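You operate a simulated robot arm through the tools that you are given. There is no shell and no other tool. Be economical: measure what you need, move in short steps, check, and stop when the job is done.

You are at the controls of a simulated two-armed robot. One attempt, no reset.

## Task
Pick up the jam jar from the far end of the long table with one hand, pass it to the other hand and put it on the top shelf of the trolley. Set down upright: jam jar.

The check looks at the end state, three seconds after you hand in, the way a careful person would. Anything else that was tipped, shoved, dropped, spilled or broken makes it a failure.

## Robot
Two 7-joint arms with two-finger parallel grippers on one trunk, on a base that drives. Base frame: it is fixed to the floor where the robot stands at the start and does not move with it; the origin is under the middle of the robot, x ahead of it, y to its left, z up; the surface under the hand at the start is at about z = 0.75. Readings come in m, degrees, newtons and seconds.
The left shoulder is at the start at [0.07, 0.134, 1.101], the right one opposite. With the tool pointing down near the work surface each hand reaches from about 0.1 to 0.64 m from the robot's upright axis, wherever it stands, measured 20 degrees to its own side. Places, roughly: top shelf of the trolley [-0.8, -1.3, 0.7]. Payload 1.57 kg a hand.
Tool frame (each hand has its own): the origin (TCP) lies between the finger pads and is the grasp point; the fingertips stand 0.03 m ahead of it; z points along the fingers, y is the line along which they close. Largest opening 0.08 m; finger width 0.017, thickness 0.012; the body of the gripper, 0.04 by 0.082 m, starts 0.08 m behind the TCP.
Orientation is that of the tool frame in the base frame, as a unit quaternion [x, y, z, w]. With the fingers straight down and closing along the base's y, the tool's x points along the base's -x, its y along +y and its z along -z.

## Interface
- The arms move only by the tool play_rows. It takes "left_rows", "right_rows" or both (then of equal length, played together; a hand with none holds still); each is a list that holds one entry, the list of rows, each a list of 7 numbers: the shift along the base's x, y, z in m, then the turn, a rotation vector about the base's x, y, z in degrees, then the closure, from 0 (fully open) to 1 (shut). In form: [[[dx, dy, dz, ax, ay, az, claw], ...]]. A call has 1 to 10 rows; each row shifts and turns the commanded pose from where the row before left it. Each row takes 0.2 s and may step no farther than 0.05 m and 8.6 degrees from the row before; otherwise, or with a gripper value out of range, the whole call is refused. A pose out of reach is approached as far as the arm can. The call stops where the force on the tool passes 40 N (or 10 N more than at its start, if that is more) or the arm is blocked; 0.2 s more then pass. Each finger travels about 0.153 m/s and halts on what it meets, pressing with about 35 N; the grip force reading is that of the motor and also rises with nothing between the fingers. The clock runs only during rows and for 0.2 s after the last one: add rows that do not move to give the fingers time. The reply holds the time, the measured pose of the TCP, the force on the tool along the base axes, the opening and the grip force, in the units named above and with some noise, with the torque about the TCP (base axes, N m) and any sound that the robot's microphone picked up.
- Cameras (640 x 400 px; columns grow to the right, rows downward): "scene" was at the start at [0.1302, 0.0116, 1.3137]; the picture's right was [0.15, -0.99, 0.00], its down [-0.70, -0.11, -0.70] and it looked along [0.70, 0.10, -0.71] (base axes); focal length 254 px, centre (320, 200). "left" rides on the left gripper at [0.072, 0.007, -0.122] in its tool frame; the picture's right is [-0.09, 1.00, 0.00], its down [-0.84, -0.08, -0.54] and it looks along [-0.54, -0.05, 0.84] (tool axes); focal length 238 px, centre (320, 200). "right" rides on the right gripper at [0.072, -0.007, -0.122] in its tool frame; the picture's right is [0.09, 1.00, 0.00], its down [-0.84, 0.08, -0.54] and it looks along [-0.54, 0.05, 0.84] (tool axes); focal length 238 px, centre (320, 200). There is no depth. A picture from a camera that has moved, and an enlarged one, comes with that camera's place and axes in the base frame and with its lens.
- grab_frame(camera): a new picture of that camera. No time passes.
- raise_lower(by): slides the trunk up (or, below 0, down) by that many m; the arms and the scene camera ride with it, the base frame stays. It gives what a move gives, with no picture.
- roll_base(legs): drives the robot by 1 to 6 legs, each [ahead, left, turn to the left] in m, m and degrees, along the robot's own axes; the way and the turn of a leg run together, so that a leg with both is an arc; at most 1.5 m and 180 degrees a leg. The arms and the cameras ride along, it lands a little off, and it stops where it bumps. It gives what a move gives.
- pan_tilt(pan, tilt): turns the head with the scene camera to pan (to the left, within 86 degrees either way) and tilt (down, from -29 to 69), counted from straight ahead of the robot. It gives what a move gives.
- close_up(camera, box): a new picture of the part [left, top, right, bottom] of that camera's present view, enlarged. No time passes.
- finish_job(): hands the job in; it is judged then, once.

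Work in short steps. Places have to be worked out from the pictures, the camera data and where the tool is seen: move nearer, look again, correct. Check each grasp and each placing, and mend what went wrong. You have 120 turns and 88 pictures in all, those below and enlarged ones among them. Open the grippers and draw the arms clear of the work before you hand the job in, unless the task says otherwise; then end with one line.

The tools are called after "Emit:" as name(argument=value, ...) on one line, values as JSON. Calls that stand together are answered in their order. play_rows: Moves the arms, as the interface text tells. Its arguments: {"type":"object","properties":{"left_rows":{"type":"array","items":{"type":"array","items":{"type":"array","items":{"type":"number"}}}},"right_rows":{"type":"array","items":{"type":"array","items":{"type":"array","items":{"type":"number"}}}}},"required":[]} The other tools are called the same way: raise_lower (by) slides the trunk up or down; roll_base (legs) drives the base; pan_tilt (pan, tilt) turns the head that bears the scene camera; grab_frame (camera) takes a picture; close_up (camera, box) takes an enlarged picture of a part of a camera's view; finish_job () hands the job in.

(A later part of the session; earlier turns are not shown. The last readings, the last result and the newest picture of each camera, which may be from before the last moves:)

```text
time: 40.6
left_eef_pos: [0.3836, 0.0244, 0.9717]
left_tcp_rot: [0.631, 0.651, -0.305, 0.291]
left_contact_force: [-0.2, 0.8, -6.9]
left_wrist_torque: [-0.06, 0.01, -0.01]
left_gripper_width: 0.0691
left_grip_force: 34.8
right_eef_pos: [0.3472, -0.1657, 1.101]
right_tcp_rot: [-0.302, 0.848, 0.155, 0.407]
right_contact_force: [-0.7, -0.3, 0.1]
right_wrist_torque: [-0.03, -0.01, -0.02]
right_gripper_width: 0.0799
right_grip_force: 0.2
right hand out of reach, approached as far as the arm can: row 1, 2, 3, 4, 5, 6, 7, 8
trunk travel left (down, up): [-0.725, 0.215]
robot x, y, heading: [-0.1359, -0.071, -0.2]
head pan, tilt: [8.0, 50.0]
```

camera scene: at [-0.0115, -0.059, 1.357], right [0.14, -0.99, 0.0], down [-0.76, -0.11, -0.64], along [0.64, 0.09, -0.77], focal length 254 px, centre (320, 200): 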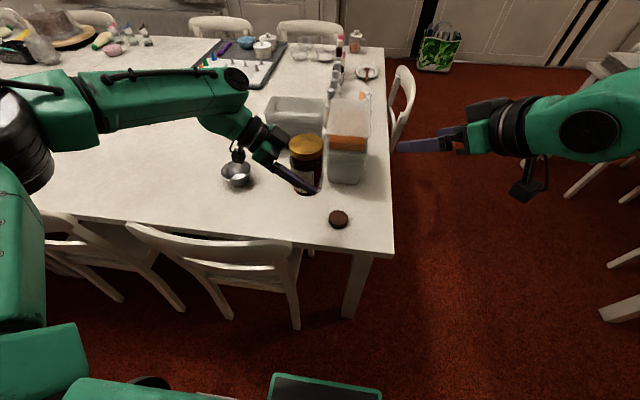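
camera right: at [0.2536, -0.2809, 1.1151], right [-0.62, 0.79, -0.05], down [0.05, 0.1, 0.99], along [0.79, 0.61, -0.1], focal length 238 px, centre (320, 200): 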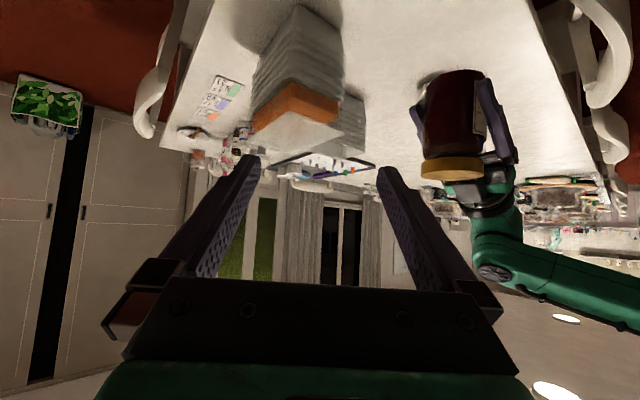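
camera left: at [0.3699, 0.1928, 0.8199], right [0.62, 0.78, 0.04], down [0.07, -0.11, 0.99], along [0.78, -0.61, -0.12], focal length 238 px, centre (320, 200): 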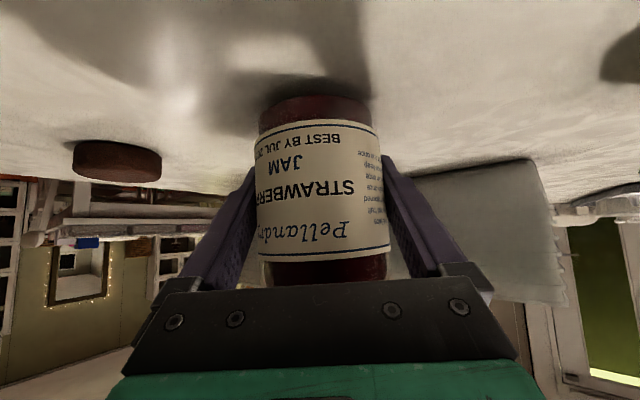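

This branch stays limited. Instead I'll bring the right hand back to vertical and yaw it the other way, so that it closes along the same line as the left hand from directly above. First step: untilt and start yawing.

Emit:
play_rows(right_rows=[[[0, -0.01, 0, -5.46, 6.51, 0, 0], [0, -0.01, 0, -5.46, 6.51, 0, 0], [0, 0, 0, -5.46, 6.51, 0, 0], [0, 0, 0, -5.46, 6.51, 0, 0], [0, 0, 0, -5.46, 6.51, 0, 0], [0, 0, 0, -5.46, 6.51, 0, 0], [0, 0, 0, 0, 0, -8.5, 0], [0, 0, 0, 0, 0, -8.5, 0], [0, 0, 0, 0, 0, -8.5, 0], [0, 0, 0, 0, 0, -8.5, 0]]])

Emit:
play_rows(right_rows=[[[0, 0, 0, 0, 0, -8, 0], [0, 0, 0, 0, 0, -8, 0], [0, 0, 0, 0, 0, -8, 0], [0, 0, 0, 0, 0, -8, 0], [0, 0, 0, 0, 0, -8, 0], [0, 0, 0, 0, 0, -8, 0], [0, 0, 0, 0, 0, -8, 0], [0, 0, 0, 0, 0, 0, 0]]])

```text
time: 42.8
left_eef_pos: [0.3826, 0.0248, 0.9708]
left_tcp_rot: [0.63, 0.652, -0.306, 0.291]
left_contact_force: [-0.1, 0.7, -7.0]
left_wrist_torque: [0.03, -0.02, -0.02]
left_gripper_width: 0.0693
left_grip_force: 35.6
right_eef_pos: [0.3264, -0.1765, 1.1074]
right_tcp_rot: [-0.051, 0.977, 0.001, 0.206]
right_contact_force: [0.3, -0.1, 0.5]
right_wrist_torque: [-0.02, 0.04, -0.03]
right_gripper_width: 0.0799
right_grip_force: 0.0
right hand out of reach, approached as far as the arm can: row 1, 2, 5, 6
trunk travel left (down, up): [-0.725, 0.215]
robot x, y, heading: [-0.1394, -0.0706, -0.3]
head pan, tilt: [8.0, 50.0]
```

```text
time: 44.6
left_eef_pos: [0.3832, 0.0231, 0.9699]
left_tcp_rot: [0.629, 0.652, -0.306, 0.293]
left_contact_force: [0.2, -0.1, -6.8]
left_wrist_torque: [0.0, -0.06, -0.05]
left_gripper_width: 0.0691
left_grip_force: 35.1
right_eef_pos: [0.3266, -0.1764, 1.1056]
right_tcp_rot: [0.414, 0.886, -0.096, 0.184]
right_contact_force: [-1.0, -0.1, -0.3]
right_wrist_torque: [0.0, 0.0, 0.01]
right_gripper_width: 0.0801
right_grip_force: 0.1
trunk travel left (down, up): [-0.725, 0.215]
robot x, y, heading: [-0.1404, -0.068, -0.2]
head pan, tilt: [8.0, 50.0]
```

Yaw to about -50° works fine in this direction. I'll take out the leftover right tilt, going slightly past vertical to lean away from the left forearm, and turn the left hand back to heading -50° to match.

Emit:
play_rows(left_rows=[[[0.004, 0, -0.005, 0, 0, 6.7, 1], [0.004, 0, -0.005, 0, 0, 6.7, 1], [0.004, 0, -0.005, 0, 0, 6.7, 1], [0.004, 0, -0.005, 0, 0, 6.7, 1], [0.004, 0, -0.005, 0, 0, 6.7, 1], [0, 0, -0.005, 0, 0, 6.7, 1], [0, 0, 0, 0, 0, 0, 1]]], right_rows=[[[0, 0, 0.0, 6.75, 5.16, 0, 0], [0, 0, 0.0, 6.75, 5.16, 0, 0], [0, 0, 0, 6.75, 5.16, 0, 0], [0, 0, 0, 6.75, 5.16, 0, 0], [0, 0, 0, 0, 0, 0, 0], [0, 0, 0, 0, 0, 0, 0], [0, 0, 0, 0, 0, 0, 0]]])

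Emit:
grab_frame(camera="scene")

Emit:
grab_frame(camera="right")

```text
time: 46.2
left_eef_pos: [0.403, 0.0243, 0.9395]
left_tcp_rot: [0.368, 0.828, -0.187, 0.378]
left_contact_force: [0.5, -0.2, -5.6]
left_wrist_torque: [-0.01, 0.0, -0.03]
left_gripper_width: 0.0689
left_grip_force: 34.6
right_eef_pos: [0.327, -0.1754, 1.1054]
right_tcp_rot: [0.421, 0.903, 0.04, -0.078]
right_contact_force: [-0.1, -1.2, 0.1]
right_wrist_torque: [-0.02, 0.04, 0.01]
right_gripper_width: 0.0801
right_grip_force: 0.1
trunk travel left (down, up): [-0.725, 0.215]
robot x, y, heading: [-0.1363, -0.0695, -0.0]
head pan, tilt: [8.0, 50.0]
```

```text
59 pictures are left
camera scene: at [-0.0115, -0.0585, 1.357], right [0.14, -0.99, 0.0], down [-0.76, -0.11, -0.64], along [0.64, 0.09, -0.77], focal length 254 px, centre (320, 200)
```

scene: 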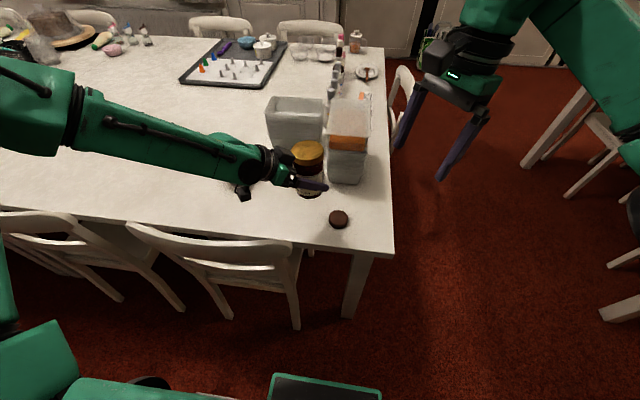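

```text
58 pictures are left
camera right: at [0.2894, -0.1427, 1.2384], right [0.7, 0.71, 0.02], down [0.65, -0.66, 0.39], along [0.29, -0.26, -0.92], focal length 238 px, centre (320, 200)
```

right: 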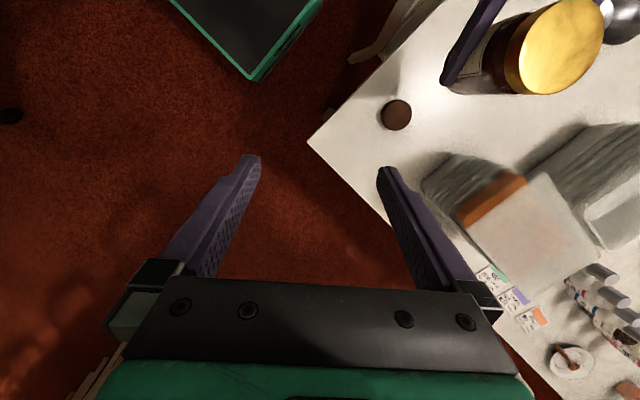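

Both hands now close along the same line: left heading -50°, right near vertical at yaw -50°. The lid centre is at about (0.402, 0.026), top near 1.01. I'll move the right hand to 10 cm above it.

Emit:
play_rows(right_rows=[[[0.0143, 0.031, 0.002, 0, 0, 0, 0], [0.0143, 0.031, 0.002, 0, 0, 0, 0], [0.0143, 0.031, 0, 0, 0, 0, 0], [0.0143, 0.031, 0, 0, 0, 0, 0], [0.0143, 0.031, 0, 0, 0, 0, 0], [0.0143, 0.031, 0, 0, 0, 0, 0], [0, 0, 0, 0, 0, 0, 0]]])

Emit:
grab_frame(camera="right")

Emit:
grab_frame(camera="scene")

```text
time: 47.8
left_eef_pos: [0.4022, 0.0259, 0.9403]
left_tcp_rot: [0.368, 0.828, -0.187, 0.379]
left_contact_force: [-0.3, -0.5, -6.3]
left_wrist_torque: [0.0, -0.02, -0.01]
left_gripper_width: 0.0688
left_grip_force: 35.1
right_eef_pos: [0.371, -0.0075, 1.0983]
right_tcp_rot: [0.42, 0.903, 0.04, -0.077]
right_contact_force: [-0.6, 0.0, -0.5]
right_wrist_torque: [-0.04, -0.03, 0.04]
right_gripper_width: 0.0795
right_grip_force: 0.0
right hand out of reach, approached as far as the arm can: row 5, 6
trunk travel left (down, up): [-0.725, 0.215]
robot x, y, heading: [-0.1411, -0.0697, 0.1]
head pan, tilt: [8.0, 50.0]
```

```text
57 pictures are left
camera right: at [0.3333, 0.0255, 1.2302], right [0.7, 0.71, 0.03], down [0.65, -0.66, 0.39], along [0.29, -0.26, -0.92], focal length 238 px, centre (320, 200)
```

right: 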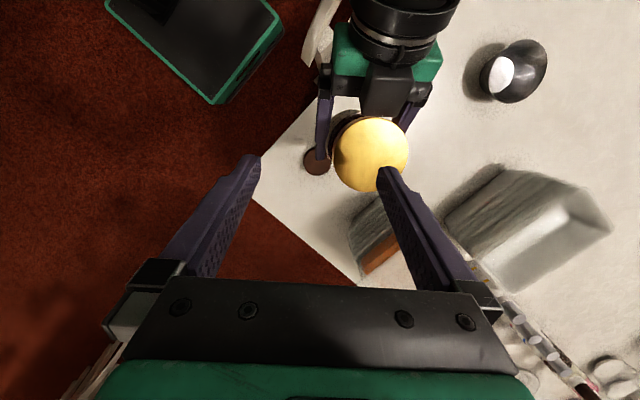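

```text
56 pictures are left
camera scene: at [-0.0122, -0.0577, 1.357], right [0.14, -0.99, 0.0], down [-0.76, -0.11, -0.64], along [0.64, 0.09, -0.77], focal length 254 px, centre (320, 200)
```

scene: 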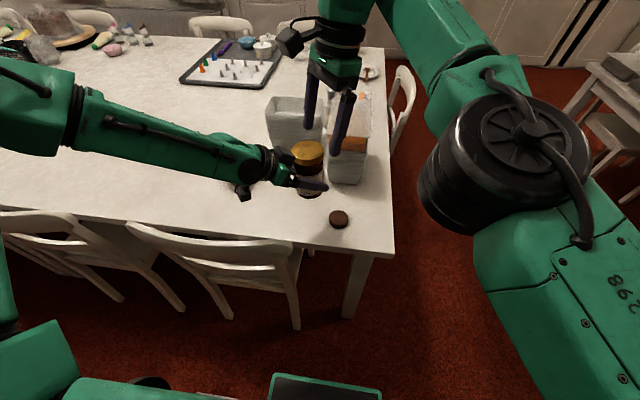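

The right hand stops about 4 cm short, so I'll bring the jar to it with the left hand.

Emit:
play_rows(left_rows=[[[-0.015, -0.01, 0, 0, 0, 0, 1], [-0.015, -0.01, 0, 0, 0, 0, 1], [-0.015, -0.01, 0, 0, 0, 0, 1], [0, 0, 0, 0, 0, 0, 1]]])

Emit:
grab_frame(camera="right")

```text
time: 48.8
left_eef_pos: [0.357, 0.0129, 0.9389]
left_tcp_rot: [0.368, 0.827, -0.189, 0.38]
left_contact_force: [0.0, 0.7, -7.1]
left_wrist_torque: [-0.06, -0.02, -0.01]
left_gripper_width: 0.0684
left_grip_force: 35.1
left hand out of reach, approached as far as the arm can: row 2, 3
right_eef_pos: [0.3722, -0.0091, 1.0974]
right_tcp_rot: [0.421, 0.903, 0.04, -0.078]
right_contact_force: [0.5, 0.8, 0.5]
right_wrist_torque: [0.01, -0.01, 0.01]
right_gripper_width: 0.0799
right_grip_force: 0.0
trunk travel left (down, up): [-0.725, 0.215]
robot x, y, heading: [-0.1377, -0.0666, -0.1]
head pan, tilt: [8.0, 50.0]
```

```text
55 pictures are left
camera right: at [0.334, 0.024, 1.2299], right [0.7, 0.71, 0.02], down [0.65, -0.66, 0.39], along [0.29, -0.26, -0.92], focal length 238 px, centre (320, 200)
```

right: 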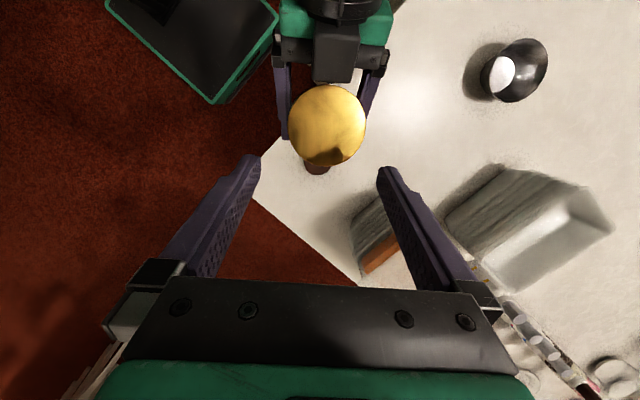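

The lid centre now reads (0.356, 0.016). I'll bring the right hand down halfway with a small shift towards it, then check again.

Emit:
play_rows(right_rows=[[[-0.004, 0.007, -0.012, 0, 0, 0, 0], [-0.004, 0.006, -0.012, 0, 0, 0, 0], [-0.003, 0.004, -0.012, 0, 0, 0, 0], [0, 0, 0, 0, 0, 0, 0]]])

Emit:
grab_frame(camera="right")

```text
time: 49.8
left_eef_pos: [0.356, 0.0131, 0.9383]
left_tcp_rot: [0.368, 0.827, -0.189, 0.38]
left_contact_force: [0.0, 0.5, -7.1]
left_wrist_torque: [-0.02, -0.01, 0.02]
left_gripper_width: 0.0684
left_grip_force: 34.7
right_eef_pos: [0.3613, 0.0072, 1.061]
right_tcp_rot: [0.42, 0.903, 0.042, -0.078]
right_contact_force: [-0.1, 0.2, -0.3]
right_wrist_torque: [0.01, 0.0, 0.01]
right_gripper_width: 0.08
right_grip_force: 0.0
trunk travel left (down, up): [-0.725, 0.215]
robot x, y, heading: [-0.143, -0.0705, -0.1]
head pan, tilt: [8.0, 50.0]
```

```text
54 pictures are left
camera right: at [0.3227, 0.0403, 1.1936], right [0.7, 0.71, 0.02], down [0.65, -0.66, 0.39], along [0.29, -0.26, -0.92], focal length 238 px, centre (320, 200)
```

right: 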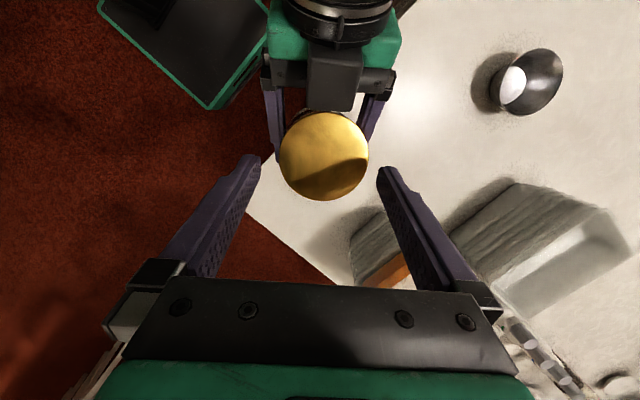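

The lid centre (0.357, 0.017) lines up with the descent line. I'll go down the remaining 6 cm in small steps.

Emit:
play_rows(right_rows=[[[-0.001, 0.0023, -0.0155, 0, 0, 0, 0], [-0.001, 0.0023, -0.0155, 0, 0, 0, 0], [-0.001, 0.0022, -0.0155, 0, 0, 0, 0], [0, 0, 0, 0, 0, 0, 0]]])

Emit:
grab_frame(camera="right")

Emit:
close_up(camera="scene", box=[230, 60, 430, 220])

```text
time: 50.8
left_eef_pos: [0.3573, 0.0128, 0.9377]
left_tcp_rot: [0.368, 0.827, -0.189, 0.381]
left_contact_force: [0.2, -0.3, -6.2]
left_wrist_torque: [-0.01, -0.02, -0.05]
left_gripper_width: 0.0685
left_grip_force: 35.6
right_eef_pos: [0.3562, 0.0128, 1.0154]
right_tcp_rot: [0.42, 0.903, 0.042, -0.078]
right_contact_force: [-0.6, -0.4, -0.3]
right_wrist_torque: [0.0, -0.01, 0.0]
right_gripper_width: 0.08
right_grip_force: 0.2
trunk travel left (down, up): [-0.725, 0.215]
robot x, y, heading: [-0.1411, -0.0722, -0.1]
head pan, tilt: [8.0, 50.0]
```

```text
53 pictures are left
camera right: at [0.319, 0.0466, 1.1469], right [0.7, 0.71, 0.02], down [0.65, -0.66, 0.39], along [0.29, -0.26, -0.92], focal length 238 px, centre (320, 200)
```

right: 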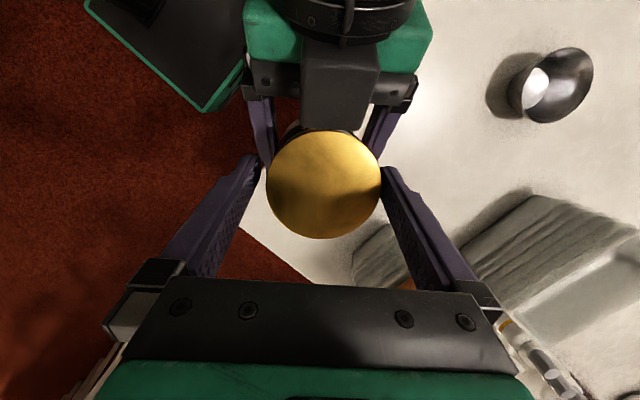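

```text
2.50 times, centred on (330, 140) of scene
camera zoom: at [-0.0119, -0.0591, 1.357], right [0.14, -0.99, 0.0], down [-0.76, -0.11, -0.64], along [0.64, 0.09, -0.77], focal length 634 px, centre (295, 350)
```

zoom: 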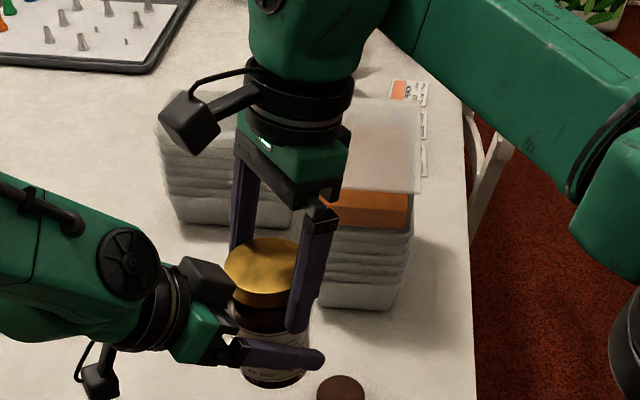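

The fingers straddle the lid and the tips are still clear of the left fingers. I'll lower 1 cm more and close the right gripper gently.

Emit:
play_rows(right_rows=[[[-0.0005, 0.001, -0.0055, 0, 0, 0, 0], [-0.0005, 0.001, -0.0055, 0, 0, 0, 0], [0, 0, 0, 0, 0, 0, 0.15], [0, 0, 0, 0, 0, 0, 0.3], [0, 0, 0, 0, 0, 0, 0.6], [0, 0, 0, 0, 0, 0, 1], [0, 0, 0, 0, 0, 0, 1]]])

Emit:
grab_frame(camera="right")

Emit:
close_up(camera="scene", box=[230, 60, 430, 220])

```text
time: 52.4
left_eef_pos: [0.3571, 0.0121, 0.9387]
left_tcp_rot: [0.369, 0.826, -0.19, 0.381]
left_contact_force: [0.0, -3.1, -7.8]
left_wrist_torque: [0.62, -0.7, -0.11]
left_gripper_width: 0.0685
left_grip_force: 35.2
right_eef_pos: [0.3556, 0.0144, 1.0046]
right_tcp_rot: [0.421, 0.903, 0.041, -0.078]
right_contact_force: [-0.3, 2.8, 1.1]
right_wrist_torque: [-0.48, 0.69, 0.12]
right_gripper_width: 0.0688
right_grip_force: 34.5
trunk travel left (down, up): [-0.725, 0.215]
robot x, y, heading: [-0.1396, -0.0686, -0.3]
head pan, tilt: [8.0, 50.0]
```

```text
51 pictures are left
camera right: at [0.3182, 0.049, 1.1363], right [0.7, 0.71, 0.02], down [0.65, -0.66, 0.39], along [0.29, -0.26, -0.92], focal length 238 px, centre (320, 200)
```

right: 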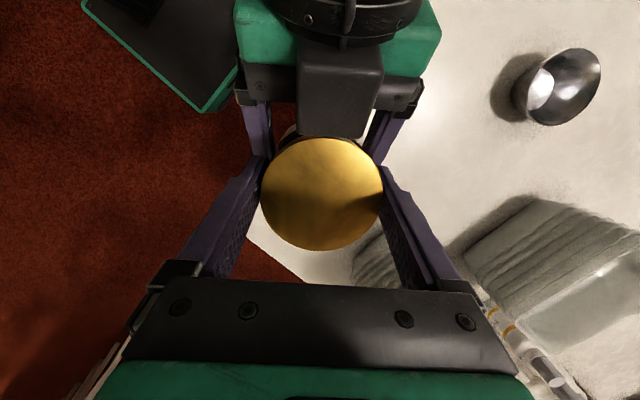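

```text
2.50 times, centred on (330, 140) of scene
camera zoom: at [-0.0119, -0.059, 1.357], right [0.14, -0.99, 0.0], down [-0.76, -0.11, -0.64], along [0.64, 0.09, -0.77], focal length 634 px, centre (295, 350)
```

zoom: 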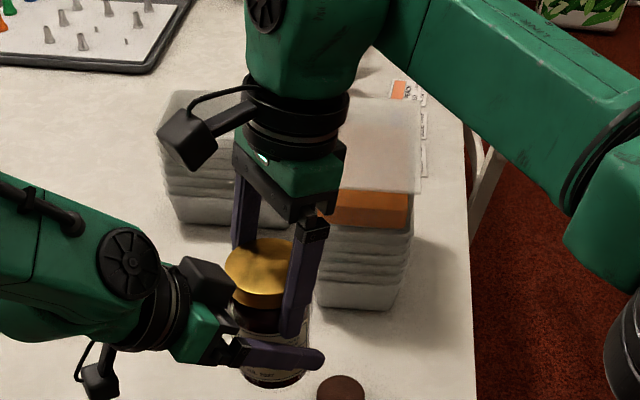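

The right hand holds the lid at 0.069 m and 34.5 N. I'll open the left hand and check that the right takes the weight.

Emit:
play_rows(left_rows=[[[0, 0, 0, 0, 0, 0, 0.5], [0, 0, 0, 0, 0, 0, 0], [0, 0, 0, 0, 0, 0, 0], [0, 0, 0, 0, 0, 0, 0]]], right_rows=[[[0, 0, 0, 0, 0, 0, 1], [0, 0, 0, 0, 0, 0, 1], [0, 0, 0, 0, 0, 0, 1], [0, 0, 0, 0, 0, 0, 1]]])

Emit:
grab_frame(camera="left")

```text
time: 53.4
left_eef_pos: [0.3568, 0.0127, 0.9379]
left_tcp_rot: [0.368, 0.827, -0.19, 0.381]
left_contact_force: [-0.7, -0.8, 0.1]
left_wrist_torque: [0.0, -0.01, 0.03]
left_gripper_width: 0.08
left_grip_force: 0.0
right_eef_pos: [0.3551, 0.0154, 1.0035]
right_tcp_rot: [0.421, 0.903, 0.041, -0.078]
right_contact_force: [-0.3, -0.2, -0.5]
right_wrist_torque: [-0.02, 0.01, -0.01]
right_gripper_width: 0.0683
right_grip_force: 35.2
trunk travel left (down, up): [-0.725, 0.215]
robot x, y, heading: [-0.1411, -0.0698, 0.1]
head pan, tilt: [8.0, 50.0]
```

```text
49 pictures are left
camera left: at [0.2712, 0.1224, 0.9607], right [0.79, 0.61, 0.04], down [0.04, -0.12, 0.99], along [0.61, -0.78, -0.12], focal length 238 px, centre (320, 200)
```

left: 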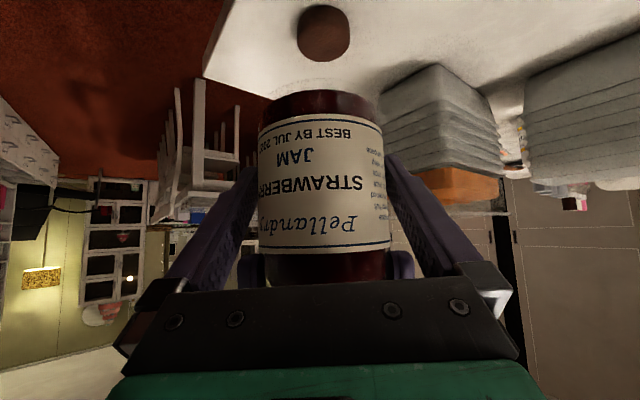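

The left hand is open and unloaded, but the right hand's reading doesn't show the jar's weight. I'll wait briefly and recheck before withdrawing.

Emit:
play_rows(right_rows=[[[0, 0, 0.002, 0, 0, 0, 1], [0, 0, 0, 0, 0, 0, 1], [0, 0, 0, 0, 0, 0, 1]]])

Emit:
close_up(camera="scene", box=[230, 60, 430, 220])

```text
time: 54.2
left_eef_pos: [0.3564, 0.0136, 0.9392]
left_tcp_rot: [0.368, 0.827, -0.19, 0.381]
left_contact_force: [-0.4, 0.1, -0.2]
left_wrist_torque: [-0.01, 0.03, 0.02]
left_gripper_width: 0.08
left_grip_force: 0.0
right_eef_pos: [0.3557, 0.0147, 1.0057]
right_tcp_rot: [0.421, 0.903, 0.041, -0.078]
right_contact_force: [0.2, -1.2, 0.1]
right_wrist_torque: [-0.04, 0.0, 0.01]
right_gripper_width: 0.0682
right_grip_force: 34.8
trunk travel left (down, up): [-0.725, 0.215]
robot x, y, heading: [-0.1403, -0.0693, -0.2]
head pan, tilt: [8.0, 50.0]
```

```text
2.50 times, centred on (330, 140) of scene
camera zoom: at [-0.0119, -0.059, 1.357], right [0.14, -0.99, 0.0], down [-0.76, -0.11, -0.64], along [0.64, 0.09, -0.77], focal length 634 px, centre (295, 350)
```

zoom: 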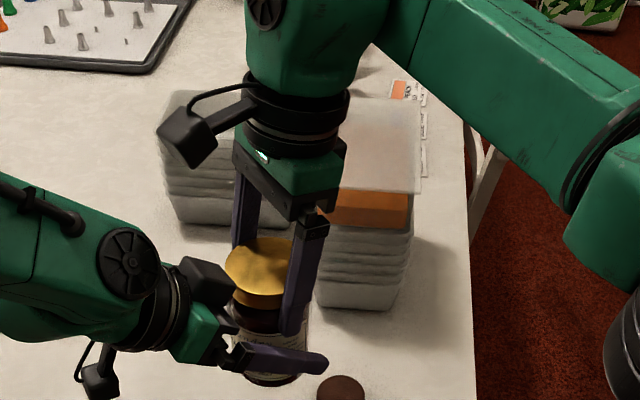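

The jar is steady in the right hand. I'll withdraw the left hand back along its own axis.

Emit:
play_rows(left_rows=[[[-0.0073, 0.0088, 0.0096, 0, 0, 0, 0], [-0.0073, 0.0088, 0.0096, 0, 0, 0, 0], [-0.0098, 0.0118, 0.0128, 0, 0, 0, 0], [-0.0098, 0.0118, 0.0128, 0, 0, 0, 0], [-0.0098, 0.0118, 0.0128, 0, 0, 0, 0], [0, 0, 0, 0, 0, 0, 0]]])

Emit:
grab_frame(camera="scene")

```text
time: 55.6
left_eef_pos: [0.3123, 0.0655, 0.9967]
left_tcp_rot: [0.367, 0.828, -0.187, 0.38]
left_contact_force: [0.5, -0.2, 0.3]
left_wrist_torque: [-0.02, -0.01, 0.03]
left_gripper_width: 0.0801
left_grip_force: 0.0
right_eef_pos: [0.3556, 0.0147, 1.0056]
right_tcp_rot: [0.42, 0.903, 0.041, -0.078]
right_contact_force: [0.2, 0.2, -0.2]
right_wrist_torque: [0.04, 0.07, 0.0]
right_gripper_width: 0.0685
right_grip_force: 34.6
trunk travel left (down, up): [-0.725, 0.215]
robot x, y, heading: [-0.1389, -0.0678, 0.3]
head pan, tilt: [8.0, 50.0]
```

```text
47 pictures are left
camera scene: at [-0.0114, -0.0594, 1.3569], right [0.14, -0.99, 0.0], down [-0.76, -0.11, -0.64], along [0.64, 0.09, -0.77], focal length 254 px, centre (320, 200)
```

scene: 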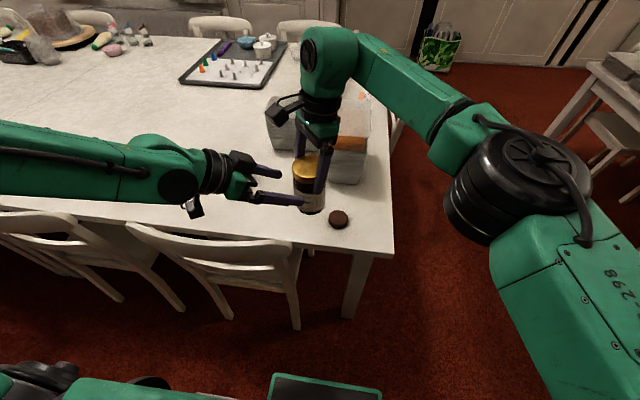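

The handover is done. I'll pull the left hand further away and raise the right hand slightly, then back away from the table.

Emit:
play_rows(left_rows=[[[-0.01, 0.02, 0.01, 0, 0, 0, 0], [-0.01, 0.02, 0.01, 0, 0, 0, 0], [0, 0.025, 0.01, 0, 0, 0, 0], [0, 0.025, 0.01, 0, 0, 0, 0], [0, 0.025, 0.01, 0, 0, 0, 0], [0, 0.025, 0.01, 0, 0, 0, 0]]], right_rows=[[[0, 0, 0.01, 0, 0, 0, 1], [0, 0, 0.01, 0, 0, 0, 1], [0, -0.01, 0.01, 0, 0, 0, 1], [0, -0.01, 0.01, 0, 0, 0, 1], [0, -0.01, 0.01, 0, 0, 0, 1], [0, -0.01, 0, 0, 0, 0, 1]]])

Emit:
roll_base(legs=[[-0.3, 0, 0]])

Emit:
pan_tilt(pan=-60, tilt=35)

Emit:
grab_frame(camera="scene")

```text
time: 57.0
left_eef_pos: [0.2933, 0.2059, 1.0568]
left_tcp_rot: [0.369, 0.828, -0.188, 0.379]
left_contact_force: [0.0, 0.3, -0.4]
left_wrist_torque: [-0.01, 0.04, 0.03]
left_gripper_width: 0.0799
left_grip_force: 0.0
right_eef_pos: [0.3563, -0.0246, 1.0559]
right_tcp_rot: [0.42, 0.903, 0.041, -0.077]
right_contact_force: [-0.8, 1.3, -6.3]
right_wrist_torque: [0.02, 0.0, -0.01]
right_gripper_width: 0.0684
right_grip_force: 35.1
trunk travel left (down, up): [-0.725, 0.215]
robot x, y, heading: [-0.1399, -0.0707, 0.3]
head pan, tilt: [8.0, 50.0]
```

```text
time: 59.1
left_eef_pos: [-0.0014, 0.206, 1.0558]
left_tcp_rot: [0.368, 0.828, -0.187, 0.379]
left_contact_force: [0.0, 0.2, 0.3]
left_wrist_torque: [0.01, -0.01, 0.01]
left_gripper_width: 0.08
left_grip_force: 0.0
right_eef_pos: [0.0603, -0.0255, 1.0552]
right_tcp_rot: [0.421, 0.903, 0.041, -0.078]
right_contact_force: [-0.2, 0.4, -6.4]
right_wrist_torque: [0.02, 0.0, 0.0]
right_gripper_width: 0.0683
right_grip_force: 34.4
trunk travel left (down, up): [-0.725, 0.215]
robot x, y, heading: [-0.4367, -0.0661, -0.1]
head pan, tilt: [8.0, 50.0]
```

```text
time: 60.5
left_eef_pos: [-0.003, 0.2067, 1.0572]
left_tcp_rot: [0.368, 0.828, -0.187, 0.379]
left_contact_force: [0.9, -1.0, -0.3]
left_wrist_torque: [0.04, 0.0, -0.01]
left_gripper_width: 0.08
left_grip_force: 0.0
right_eef_pos: [0.0593, -0.0254, 1.0556]
right_tcp_rot: [0.421, 0.903, 0.041, -0.078]
right_contact_force: [0.2, -0.2, -6.4]
right_wrist_torque: [0.04, 0.0, 0.01]
right_gripper_width: 0.0683
right_grip_force: 34.7
trunk travel left (down, up): [-0.725, 0.215]
robot x, y, heading: [-0.4341, -0.0703, -0.3]
head pan, tilt: [-60.0, 35.0]
```

```text
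46 pictures are left
camera scene: at [-0.3403, -0.1461, 1.3788], right [-0.87, -0.5, 0.0], down [-0.29, 0.5, -0.82], along [0.41, -0.71, -0.57], focal length 254 px, centre (320, 200)
```

scene: 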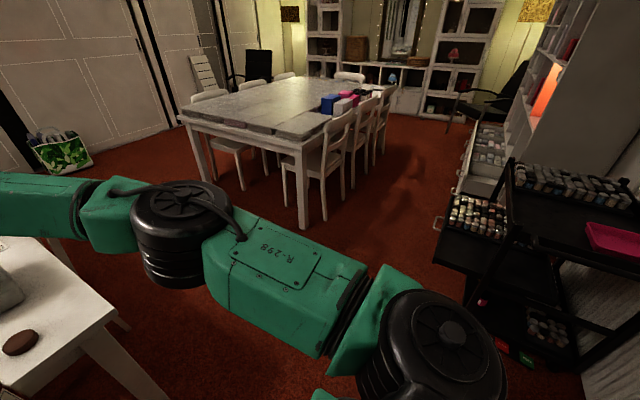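

The weight now shows on the right hand at -6.3 N. I'll turn in place to face the trolley (heading -90°), then look at it.

Emit:
roll_base(legs=[[0, 0, -90]])

Emit:
pan_tilt(pan=-25, tilt=35)

Emit:
grab_frame(camera="scene")

```text
time: 64.7
left_eef_pos: [-0.1597, -0.502, 1.0561]
left_tcp_rot: [0.845, 0.327, -0.4, 0.136]
left_contact_force: [0.2, 0.4, -0.5]
left_wrist_torque: [-0.02, -0.04, -0.02]
left_gripper_width: 0.08
left_grip_force: 0.0
right_eef_pos: [-0.3883, -0.5637, 1.0545]
right_tcp_rot: [0.936, 0.342, 0.084, -0.026]
right_contact_force: [-0.5, 0.5, -6.5]
right_wrist_torque: [-0.02, 0.0, 0.0]
right_gripper_width: 0.0683
right_grip_force: 35.1
trunk travel left (down, up): [-0.725, 0.215]
robot x, y, heading: [-0.4382, -0.0711, -89.7]
head pan, tilt: [-60.0, 35.0]
```

```text
time: 65.7
left_eef_pos: [-0.1571, -0.5012, 1.0571]
left_tcp_rot: [0.845, 0.326, -0.4, 0.136]
left_contact_force: [-0.2, -1.0, -0.3]
left_wrist_torque: [0.0, 0.03, -0.02]
left_gripper_width: 0.08
left_grip_force: 0.0
right_eef_pos: [-0.3876, -0.5654, 1.0555]
right_tcp_rot: [0.936, 0.342, 0.085, -0.026]
right_contact_force: [-0.3, -0.1, -6.3]
right_wrist_torque: [0.02, 0.0, 0.03]
right_gripper_width: 0.0685
right_grip_force: 35.0
trunk travel left (down, up): [-0.725, 0.215]
robot x, y, heading: [-0.4352, -0.0701, -89.7]
head pan, tilt: [-25.0, 35.0]
```

```text
45 pictures are left
camera scene: at [-0.4723, -0.2012, 1.3787], right [-0.91, 0.42, 0.0], down [0.24, 0.52, -0.82], along [-0.34, -0.74, -0.57], focal length 254 px, centre (320, 200)
```

scene: 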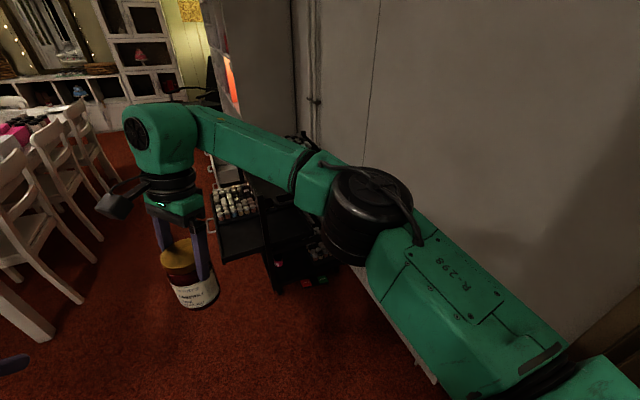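

The forearm hides part of the trolley. I'll unwind the right hand's yaw about the vertical only, so the jar stays upright, and shift it to the robot's right.

Emit:
play_rows(right_rows=[[[-0.015, 0, 0, 0, 0, 5, 1], [-0.02, 0, 0, 0, 0, 5, 1], [-0.02, 0, 0, 0, 0, 5, 1], [-0.02, 0, 0, 0, 0, 5, 1], [-0.02, 0, 0, 0, 0, 5, 1], [-0.02, 0, 0, 0, 0, 5, 1], [-0.02, 0, 0, 0, 0, 5, 1], [-0.02, 0, 0, 0, 0, 5, 1], [-0.02, 0, 0, 0, 0, 5, 1], [0, 0, 0, 0, 0, 0, 1]]])

Emit:
pan_tilt(pan=0, tilt=35)

Emit:
grab_frame(camera="scene")

Emit:
grab_frame(camera="right")

```text
time: 67.9
left_eef_pos: [-0.1584, -0.5016, 1.0561]
left_tcp_rot: [0.845, 0.327, -0.4, 0.137]
left_contact_force: [0.8, 0.1, 0.3]
left_wrist_torque: [0.01, -0.04, 0.03]
left_gripper_width: 0.0799
left_grip_force: 0.1
right_eef_pos: [-0.564, -0.5634, 1.0553]
right_tcp_rot: [0.733, 0.674, 0.067, -0.056]
right_contact_force: [-0.3, 0.4, -6.1]
right_wrist_torque: [0.0, 0.03, 0.01]
right_gripper_width: 0.0682
right_grip_force: 35.0
trunk travel left (down, up): [-0.725, 0.215]
robot x, y, heading: [-0.4349, -0.0646, -89.9]
head pan, tilt: [-25.0, 35.0]
```

```text
time: 68.8
left_eef_pos: [-0.1582, -0.501, 1.0565]
left_tcp_rot: [0.845, 0.327, -0.4, 0.137]
left_contact_force: [0.2, 0.1, 0.8]
left_wrist_torque: [-0.04, 0.05, 0.02]
left_gripper_width: 0.0799
left_grip_force: 0.1
right_eef_pos: [-0.5637, -0.5642, 1.0558]
right_tcp_rot: [0.734, 0.673, 0.068, -0.056]
right_contact_force: [1.1, 0.6, -6.6]
right_wrist_torque: [0.01, 0.01, -0.01]
right_gripper_width: 0.0679
right_grip_force: 35.1
trunk travel left (down, up): [-0.725, 0.215]
robot x, y, heading: [-0.4334, -0.0682, -89.4]
head pan, tilt: [0.0, 35.0]
```

```text
44 pictures are left
camera scene: at [-0.4357, -0.2094, 1.3787], right [-1.0, 0.0, 0.0], down [0.0, 0.57, -0.82], along [0.0, -0.82, -0.57], focal length 254 px, centre (320, 200)
```

scene: 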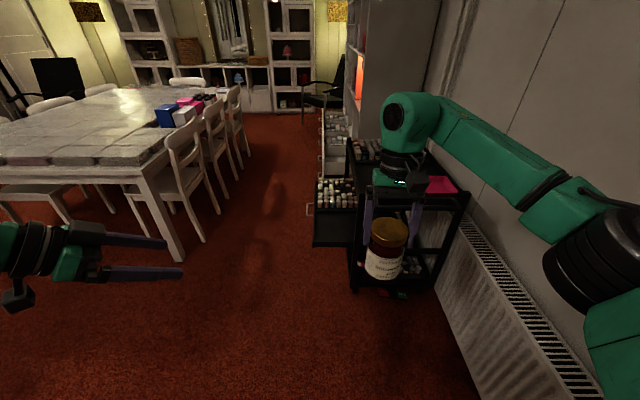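

```text
43 pictures are left
camera right: at [-0.5677, -0.5138, 1.1879], right [1.0, 0.01, 0.03], down [0.0, -0.92, 0.39], along [0.03, -0.39, -0.92], focal length 238 px, centre (320, 200)
```

right: 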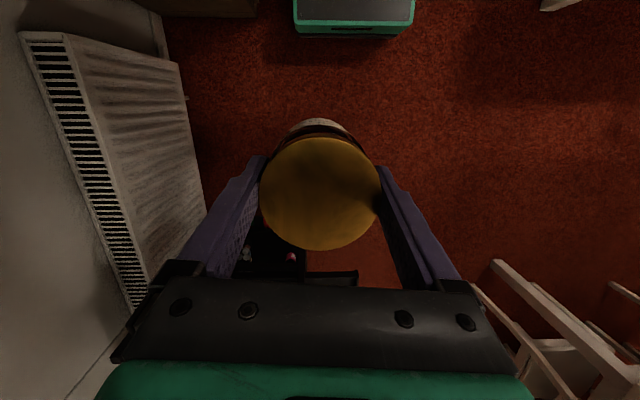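

The trolley's front is at y≈-1.2 and the base front reaches about 0.27 m ahead of the robot's axis. I'll drive partway, forward 0.45 and right 0.165, then look again.

Emit:
roll_base(legs=[[0.45, -0.165, 0]])

Emit:
pan_tilt(pan=-10, tilt=48)

Emit:
grab_frame(camera="scene")

Emit:
grab_frame(camera="right")

```text
time: 71.6
left_eef_pos: [-0.3225, -0.9499, 1.0563]
left_tcp_rot: [0.845, 0.325, -0.401, 0.136]
left_contact_force: [-0.1, -0.6, -0.7]
left_wrist_torque: [0.02, -0.06, -0.01]
left_gripper_width: 0.0799
left_grip_force: 0.0
right_eef_pos: [-0.7281, -1.0123, 1.0554]
right_tcp_rot: [0.734, 0.673, 0.068, -0.057]
right_contact_force: [-0.1, 1.0, -6.4]
right_wrist_torque: [0.04, 0.01, 0.01]
right_gripper_width: 0.0683
right_grip_force: 35.1
trunk travel left (down, up): [-0.725, 0.215]
robot x, y, heading: [-0.5995, -0.5203, -90.2]
head pan, tilt: [0.0, 35.0]
```

```text
time: 72.4
left_eef_pos: [-0.3226, -0.9498, 1.0569]
left_tcp_rot: [0.845, 0.326, -0.401, 0.137]
left_contact_force: [-0.2, -0.7, -0.5]
left_wrist_torque: [0.02, -0.01, 0.01]
left_gripper_width: 0.0798
left_grip_force: 0.1
right_eef_pos: [-0.7284, -1.013, 1.0546]
right_tcp_rot: [0.734, 0.674, 0.068, -0.057]
right_contact_force: [0.9, 0.6, -6.9]
right_wrist_torque: [0.03, 0.01, 0.02]
right_gripper_width: 0.0684
right_grip_force: 34.5
trunk travel left (down, up): [-0.725, 0.215]
robot x, y, heading: [-0.599, -0.5224, -90.1]
head pan, tilt: [-10.0, 48.0]
```

```text
42 pictures are left
camera scene: at [-0.6126, -0.6481, 1.3597], right [-0.98, 0.17, 0.0], down [0.13, 0.73, -0.67], along [-0.12, -0.66, -0.74], focal length 254 px, centre (320, 200)
```

scene: 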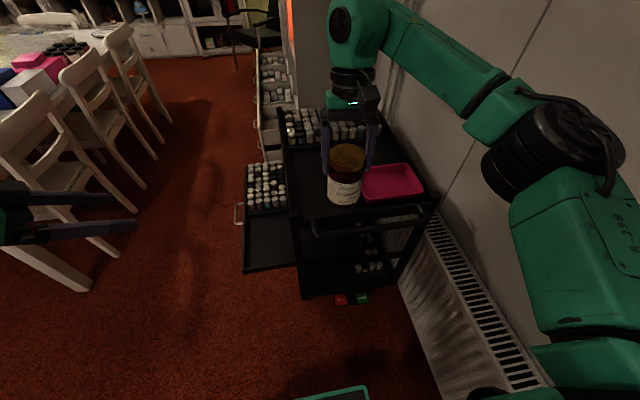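

```text
41 pictures are left
camera right: at [-0.7317, -0.9625, 1.1877], right [1.0, 0.0, 0.03], down [-0.01, -0.92, 0.39], along [0.02, -0.39, -0.92], focal length 238 px, centre (320, 200)
```

right: 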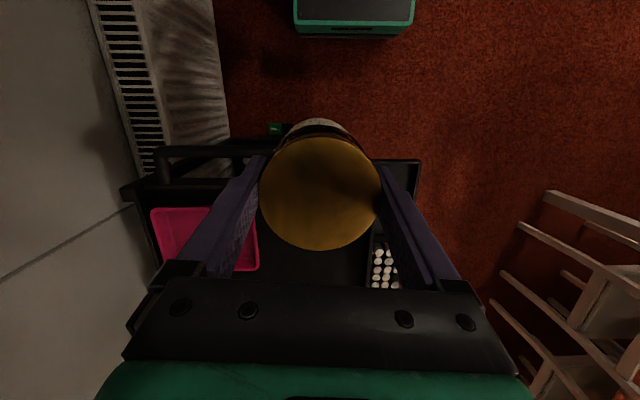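

I judge the shelf's free area to be x from -0.85 to -0.66 and y from -1.5 to -1.17, with the handle protruding to y≈-1.06. My target is (-0.755, -1.32). I'll drive forward 0.24 m with the jar well above the shelf.

Emit:
roll_base(legs=[[0.24, 0, 0]])

Emit:
play_rows(right_rows=[[[-0.007, -0.017, 0, 0, 0, 0, 1], [-0.007, -0.017, 0, 0, 0, 0, 1], [-0.007, -0.017, 0, 0, 0, 0, 1], [-0.006, -0.016, 0, 0, 0, 0, 1], [0, 0, 0, 0, 0, 0, 1]]])

Emit:
grab_frame(camera="scene")

Emit:
grab_frame(camera="right")

```text
time: 74.1
left_eef_pos: [-0.3234, -1.1877, 1.0567]
left_tcp_rot: [0.845, 0.325, -0.401, 0.137]
left_contact_force: [0.5, 0.3, -1.3]
left_wrist_torque: [-0.02, -0.01, -0.02]
left_gripper_width: 0.08
left_grip_force: 0.0
right_eef_pos: [-0.7274, -1.25, 1.0555]
right_tcp_rot: [0.734, 0.673, 0.068, -0.057]
right_contact_force: [-0.7, 0.3, -6.4]
right_wrist_torque: [0.0, -0.01, 0.02]
right_gripper_width: 0.0685
right_grip_force: 35.2
trunk travel left (down, up): [-0.725, 0.215]
robot x, y, heading: [-0.6003, -0.7578, -89.7]
head pan, tilt: [-10.0, 48.0]
```

```text
time: 75.3
left_eef_pos: [-0.3233, -1.1895, 1.0571]
left_tcp_rot: [0.846, 0.325, -0.401, 0.136]
left_contact_force: [-0.1, -0.2, 0.6]
left_wrist_torque: [0.02, -0.02, 0.03]
left_gripper_width: 0.0798
left_grip_force: 0.0
right_eef_pos: [-0.7527, -1.3152, 1.0551]
right_tcp_rot: [0.734, 0.673, 0.067, -0.055]
right_contact_force: [-0.2, -0.6, -7.6]
right_wrist_torque: [0.0, 0.0, -0.03]
right_gripper_width: 0.0681
right_grip_force: 35.1
right hand out of reach, approached as far as the arm can: row 4
trunk travel left (down, up): [-0.725, 0.215]
robot x, y, heading: [-0.6002, -0.7541, -90.0]
head pan, tilt: [-10.0, 48.0]
```

```text
40 pictures are left
camera scene: at [-0.6129, -0.8861, 1.3597], right [-0.98, 0.17, 0.0], down [0.13, 0.73, -0.67], along [-0.12, -0.66, -0.74], focal length 254 px, centre (320, 200)
```

scene: 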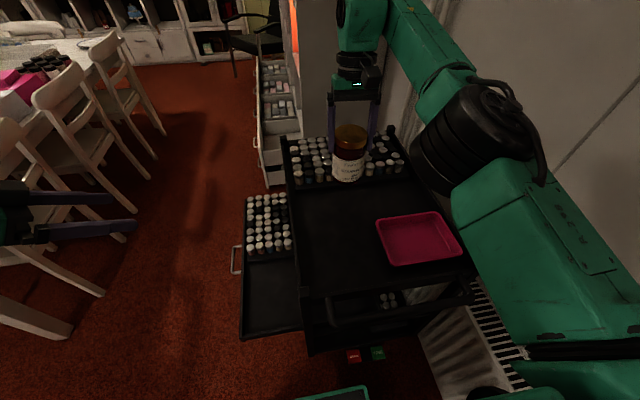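

```text
39 pictures are left
camera right: at [-0.7565, -1.265, 1.187], right [1.0, 0.0, 0.03], down [-0.01, -0.92, 0.39], along [0.02, -0.39, -0.92], focal length 238 px, centre (320, 200)
```

right: 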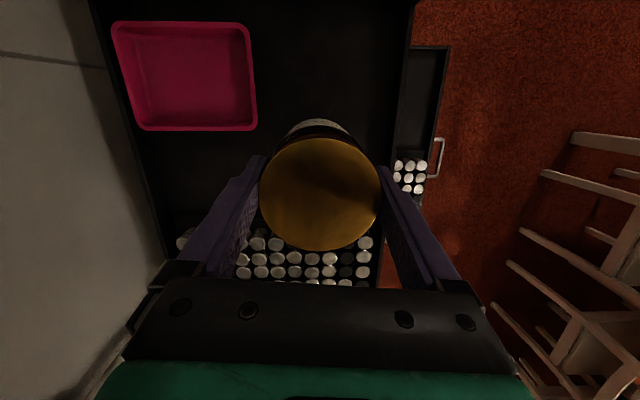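

The position is good: (-0.753, -1.315) is clear of the pink tray (x<-0.867), the cans (y<-1.53) and the rims. I'll lower the trunk 0.15 m, which leaves the jar's base near z≈0.79.

Emit:
raise_lower(by=-0.15)

Emit:
grab_frame(camera="scene")

Emit:
grab_frame(camera="right")

Emit:
grab_frame(camera="left")

```text
time: 77.1
left_eef_pos: [-0.3225, -1.1891, 0.9073]
left_tcp_rot: [0.846, 0.325, -0.4, 0.135]
left_contact_force: [1.0, 0.4, 0.4]
left_wrist_torque: [-0.02, 0.0, 0.0]
left_gripper_width: 0.08
left_grip_force: 0.1
right_eef_pos: [-0.7523, -1.3151, 0.9051]
right_tcp_rot: [0.734, 0.674, 0.066, -0.055]
right_contact_force: [0.1, -0.4, -6.7]
right_wrist_torque: [0.01, -0.05, 0.01]
right_gripper_width: 0.0681
right_grip_force: 34.5
trunk travel left (down, up): [-0.575, 0.365]
robot x, y, heading: [-0.5981, -0.7584, -90.2]
head pan, tilt: [-10.0, 48.0]
```

```text
38 pictures are left
camera scene: at [-0.6124, -0.8859, 1.2098], right [-0.98, 0.17, 0.0], down [0.13, 0.73, -0.67], along [-0.12, -0.66, -0.74], focal length 254 px, centre (320, 200)
```

scene: 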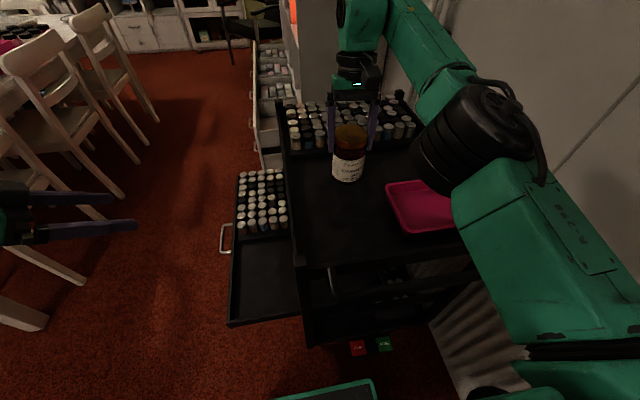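

```text
37 pictures are left
camera right: at [-0.756, -1.2648, 1.0373], right [1.0, 0.0, 0.03], down [-0.01, -0.92, 0.39], along [0.02, -0.39, -0.92], focal length 238 px, centre (320, 200)
```

right: 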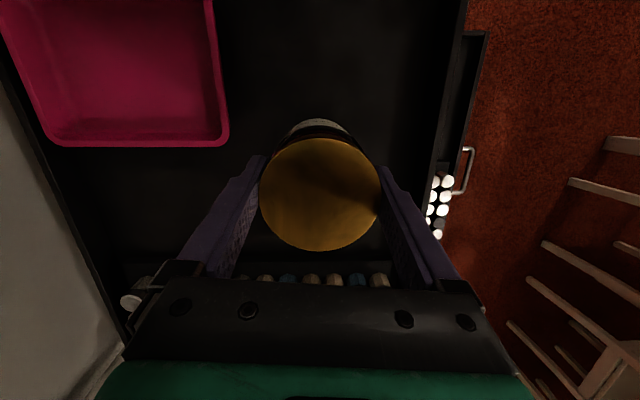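

```text
36 pictures are left
camera left: at [-0.212, -1.103, 0.9297], right [0.61, -0.79, 0.04], down [-0.12, -0.05, 0.99], along [-0.78, -0.61, -0.12], focal length 238 px, centre (320, 200)
```

left: 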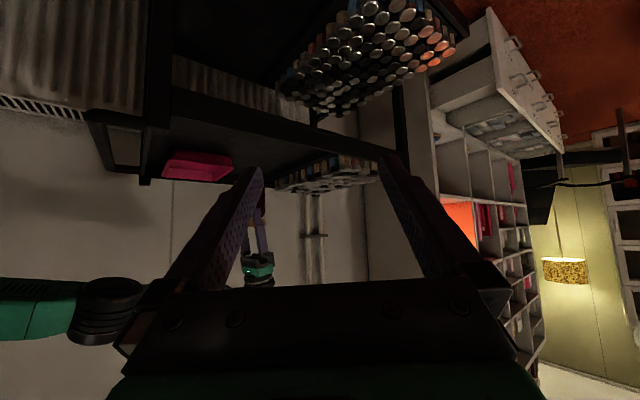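

There's good clearance around the jar. I'll lower 5 cm with the arm and inspect its uprightness and height.

Emit:
play_rows(right_rows=[[[0, 0, -0.015, 0, 0, 0, 1], [0, 0, -0.015, 0, 0, 0, 1], [0, 0, -0.015, 0, 0, 0, 1], [0, 0, -0.01, 0, 0, 0, 1], [0, 0, 0, 0, 0, 0, 1]]])

Emit:
close_up(camera="scene", box=[270, 80, 430, 240])

Emit:
close_up(camera="left", box=[160, 80, 400, 280])

```text
time: 78.3
left_eef_pos: [-0.3213, -1.1877, 0.9071]
left_tcp_rot: [0.845, 0.325, -0.401, 0.137]
left_contact_force: [-0.2, -0.4, 0.5]
left_wrist_torque: [0.01, 0.04, -0.01]
left_gripper_width: 0.08
left_grip_force: 0.0
right_eef_pos: [-0.7527, -1.316, 0.8489]
right_tcp_rot: [0.735, 0.673, 0.067, -0.055]
right_contact_force: [0.1, 0.0, -5.8]
right_wrist_torque: [0.06, 0.02, 0.01]
right_gripper_width: 0.0684
right_grip_force: 34.6
trunk travel left (down, up): [-0.575, 0.365]
robot x, y, heading: [-0.6021, -0.7597, -89.9]
head pan, tilt: [-10.0, 48.0]
```

```text
2.50 times, centred on (350, 160) of scene
camera zoom: at [-0.6122, -0.886, 1.2097], right [-0.98, 0.17, 0.0], down [0.13, 0.73, -0.67], along [-0.12, -0.66, -0.74], focal length 634 px, centre (245, 300)
```

zoom: 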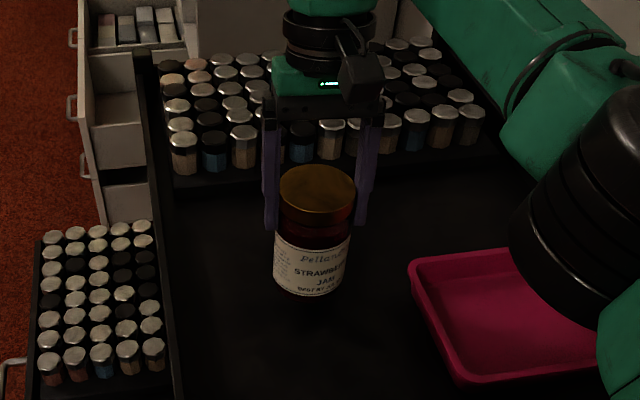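

```text
2.00 times, centred on (280, 180) of left
camera zoom: at [-0.2119, -1.103, 0.9296], right [0.61, -0.79, 0.04], down [-0.12, -0.05, 0.99], along [-0.78, -0.61, -0.12], focal length 477 px, centre (400, 240)
```

zoom: 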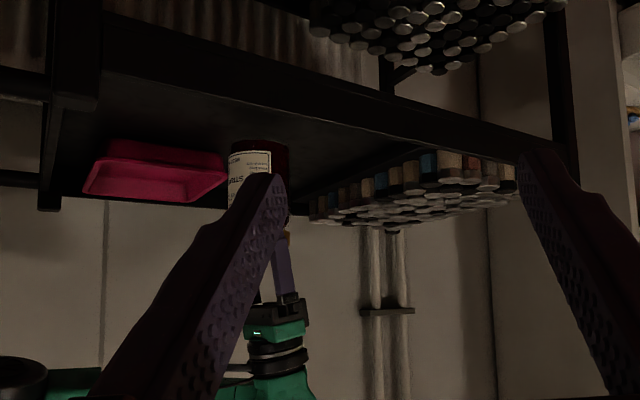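

The jar looks upright to within about 2°, with a few centimetres still to go. I'll lower in small steps and watch the force.

Emit:
play_rows(right_rows=[[[0, 0, -0.006, 0, 0, 0, 1], [0, 0, -0.006, 0, 0, 0, 1], [0, 0, -0.006, 0, 0, 0, 1], [0, 0, 0, 0, 0, 0, 1]]])

Emit:
close_up(camera="left", box=[220, 130, 320, 210])

```text
time: 79.3
left_eef_pos: [-0.3231, -1.1883, 0.9077]
left_tcp_rot: [0.846, 0.326, -0.401, 0.136]
left_contact_force: [0.3, -0.1, -0.7]
left_wrist_torque: [0.01, 0.05, 0.02]
left_gripper_width: 0.08
left_grip_force: 0.1
right_eef_pos: [-0.7517, -1.3149, 0.8312]
right_tcp_rot: [0.734, 0.674, 0.066, -0.054]
right_contact_force: [0.8, 1.0, -6.2]
right_wrist_torque: [0.03, -0.02, 0.0]
right_gripper_width: 0.0682
right_grip_force: 35.5
trunk travel left (down, up): [-0.575, 0.365]
robot x, y, heading: [-0.5979, -0.7572, -90.0]
head pan, tilt: [-10.0, 48.0]
```

```text
5.00 times, centred on (270, 170) of left
camera zoom: at [-0.2119, -1.103, 0.9296], right [0.61, -0.79, 0.04], down [-0.12, -0.05, 0.99], along [-0.78, -0.61, -0.12], focal length 1192 px, centre (570, 350)
```

zoom: 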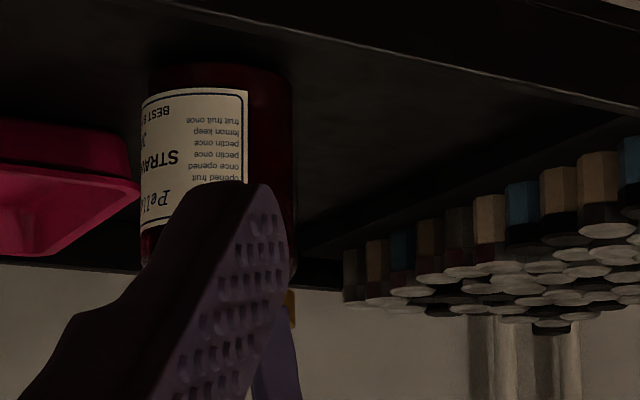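

Not touching yet, and the jar's sides look vertical. I'll continue down in 4 mm steps.

Emit:
play_rows(right_rows=[[[0, 0, -0.004, 0, 0, 0, 1], [0, 0, -0.004, 0, 0, 0, 1], [0, 0, 0, 0, 0, 0, 1]]])

Emit:
play_rows(right_rows=[[[0, 0, -0.003, 0, 0, 0, 1], [0, 0, -0.003, 0, 0, 0, 1], [0, 0, 0, 0, 0, 0, 1]]])

```text
time: 80.1
left_eef_pos: [-0.3216, -1.1864, 0.9081]
left_tcp_rot: [0.846, 0.324, -0.402, 0.136]
left_contact_force: [-0.5, 0.2, 0.6]
left_wrist_torque: [0.02, -0.02, -0.02]
left_gripper_width: 0.0799
left_grip_force: 0.0
right_eef_pos: [-0.7525, -1.3134, 0.8269]
right_tcp_rot: [0.735, 0.673, 0.064, -0.052]
right_contact_force: [-2.9, -6.9, 21.6]
right_wrist_torque: [0.05, 0.64, 0.11]
right_gripper_width: 0.0685
right_grip_force: 34.7
trunk travel left (down, up): [-0.575, 0.365]
robot x, y, heading: [-0.5988, -0.752, -89.9]
head pan, tilt: [-10.0, 48.0]
```

```text
time: 80.9
left_eef_pos: [-0.3208, -1.1844, 0.9075]
left_tcp_rot: [0.845, 0.325, -0.401, 0.138]
left_contact_force: [-0.4, 0.5, 0.2]
left_wrist_torque: [0.01, 0.03, 0.02]
left_gripper_width: 0.0801
left_grip_force: 0.1
right_eef_pos: [-0.751, -1.3125, 0.8214]
right_tcp_rot: [0.734, 0.674, 0.065, -0.054]
right_contact_force: [-2.7, -2.2, 21.4]
right_wrist_torque: [0.19, 0.76, 0.11]
right_gripper_width: 0.0681
right_grip_force: 34.7
trunk travel left (down, up): [-0.575, 0.365]
robot x, y, heading: [-0.5982, -0.7537, -90.1]
head pan, tilt: [-10.0, 48.0]
```

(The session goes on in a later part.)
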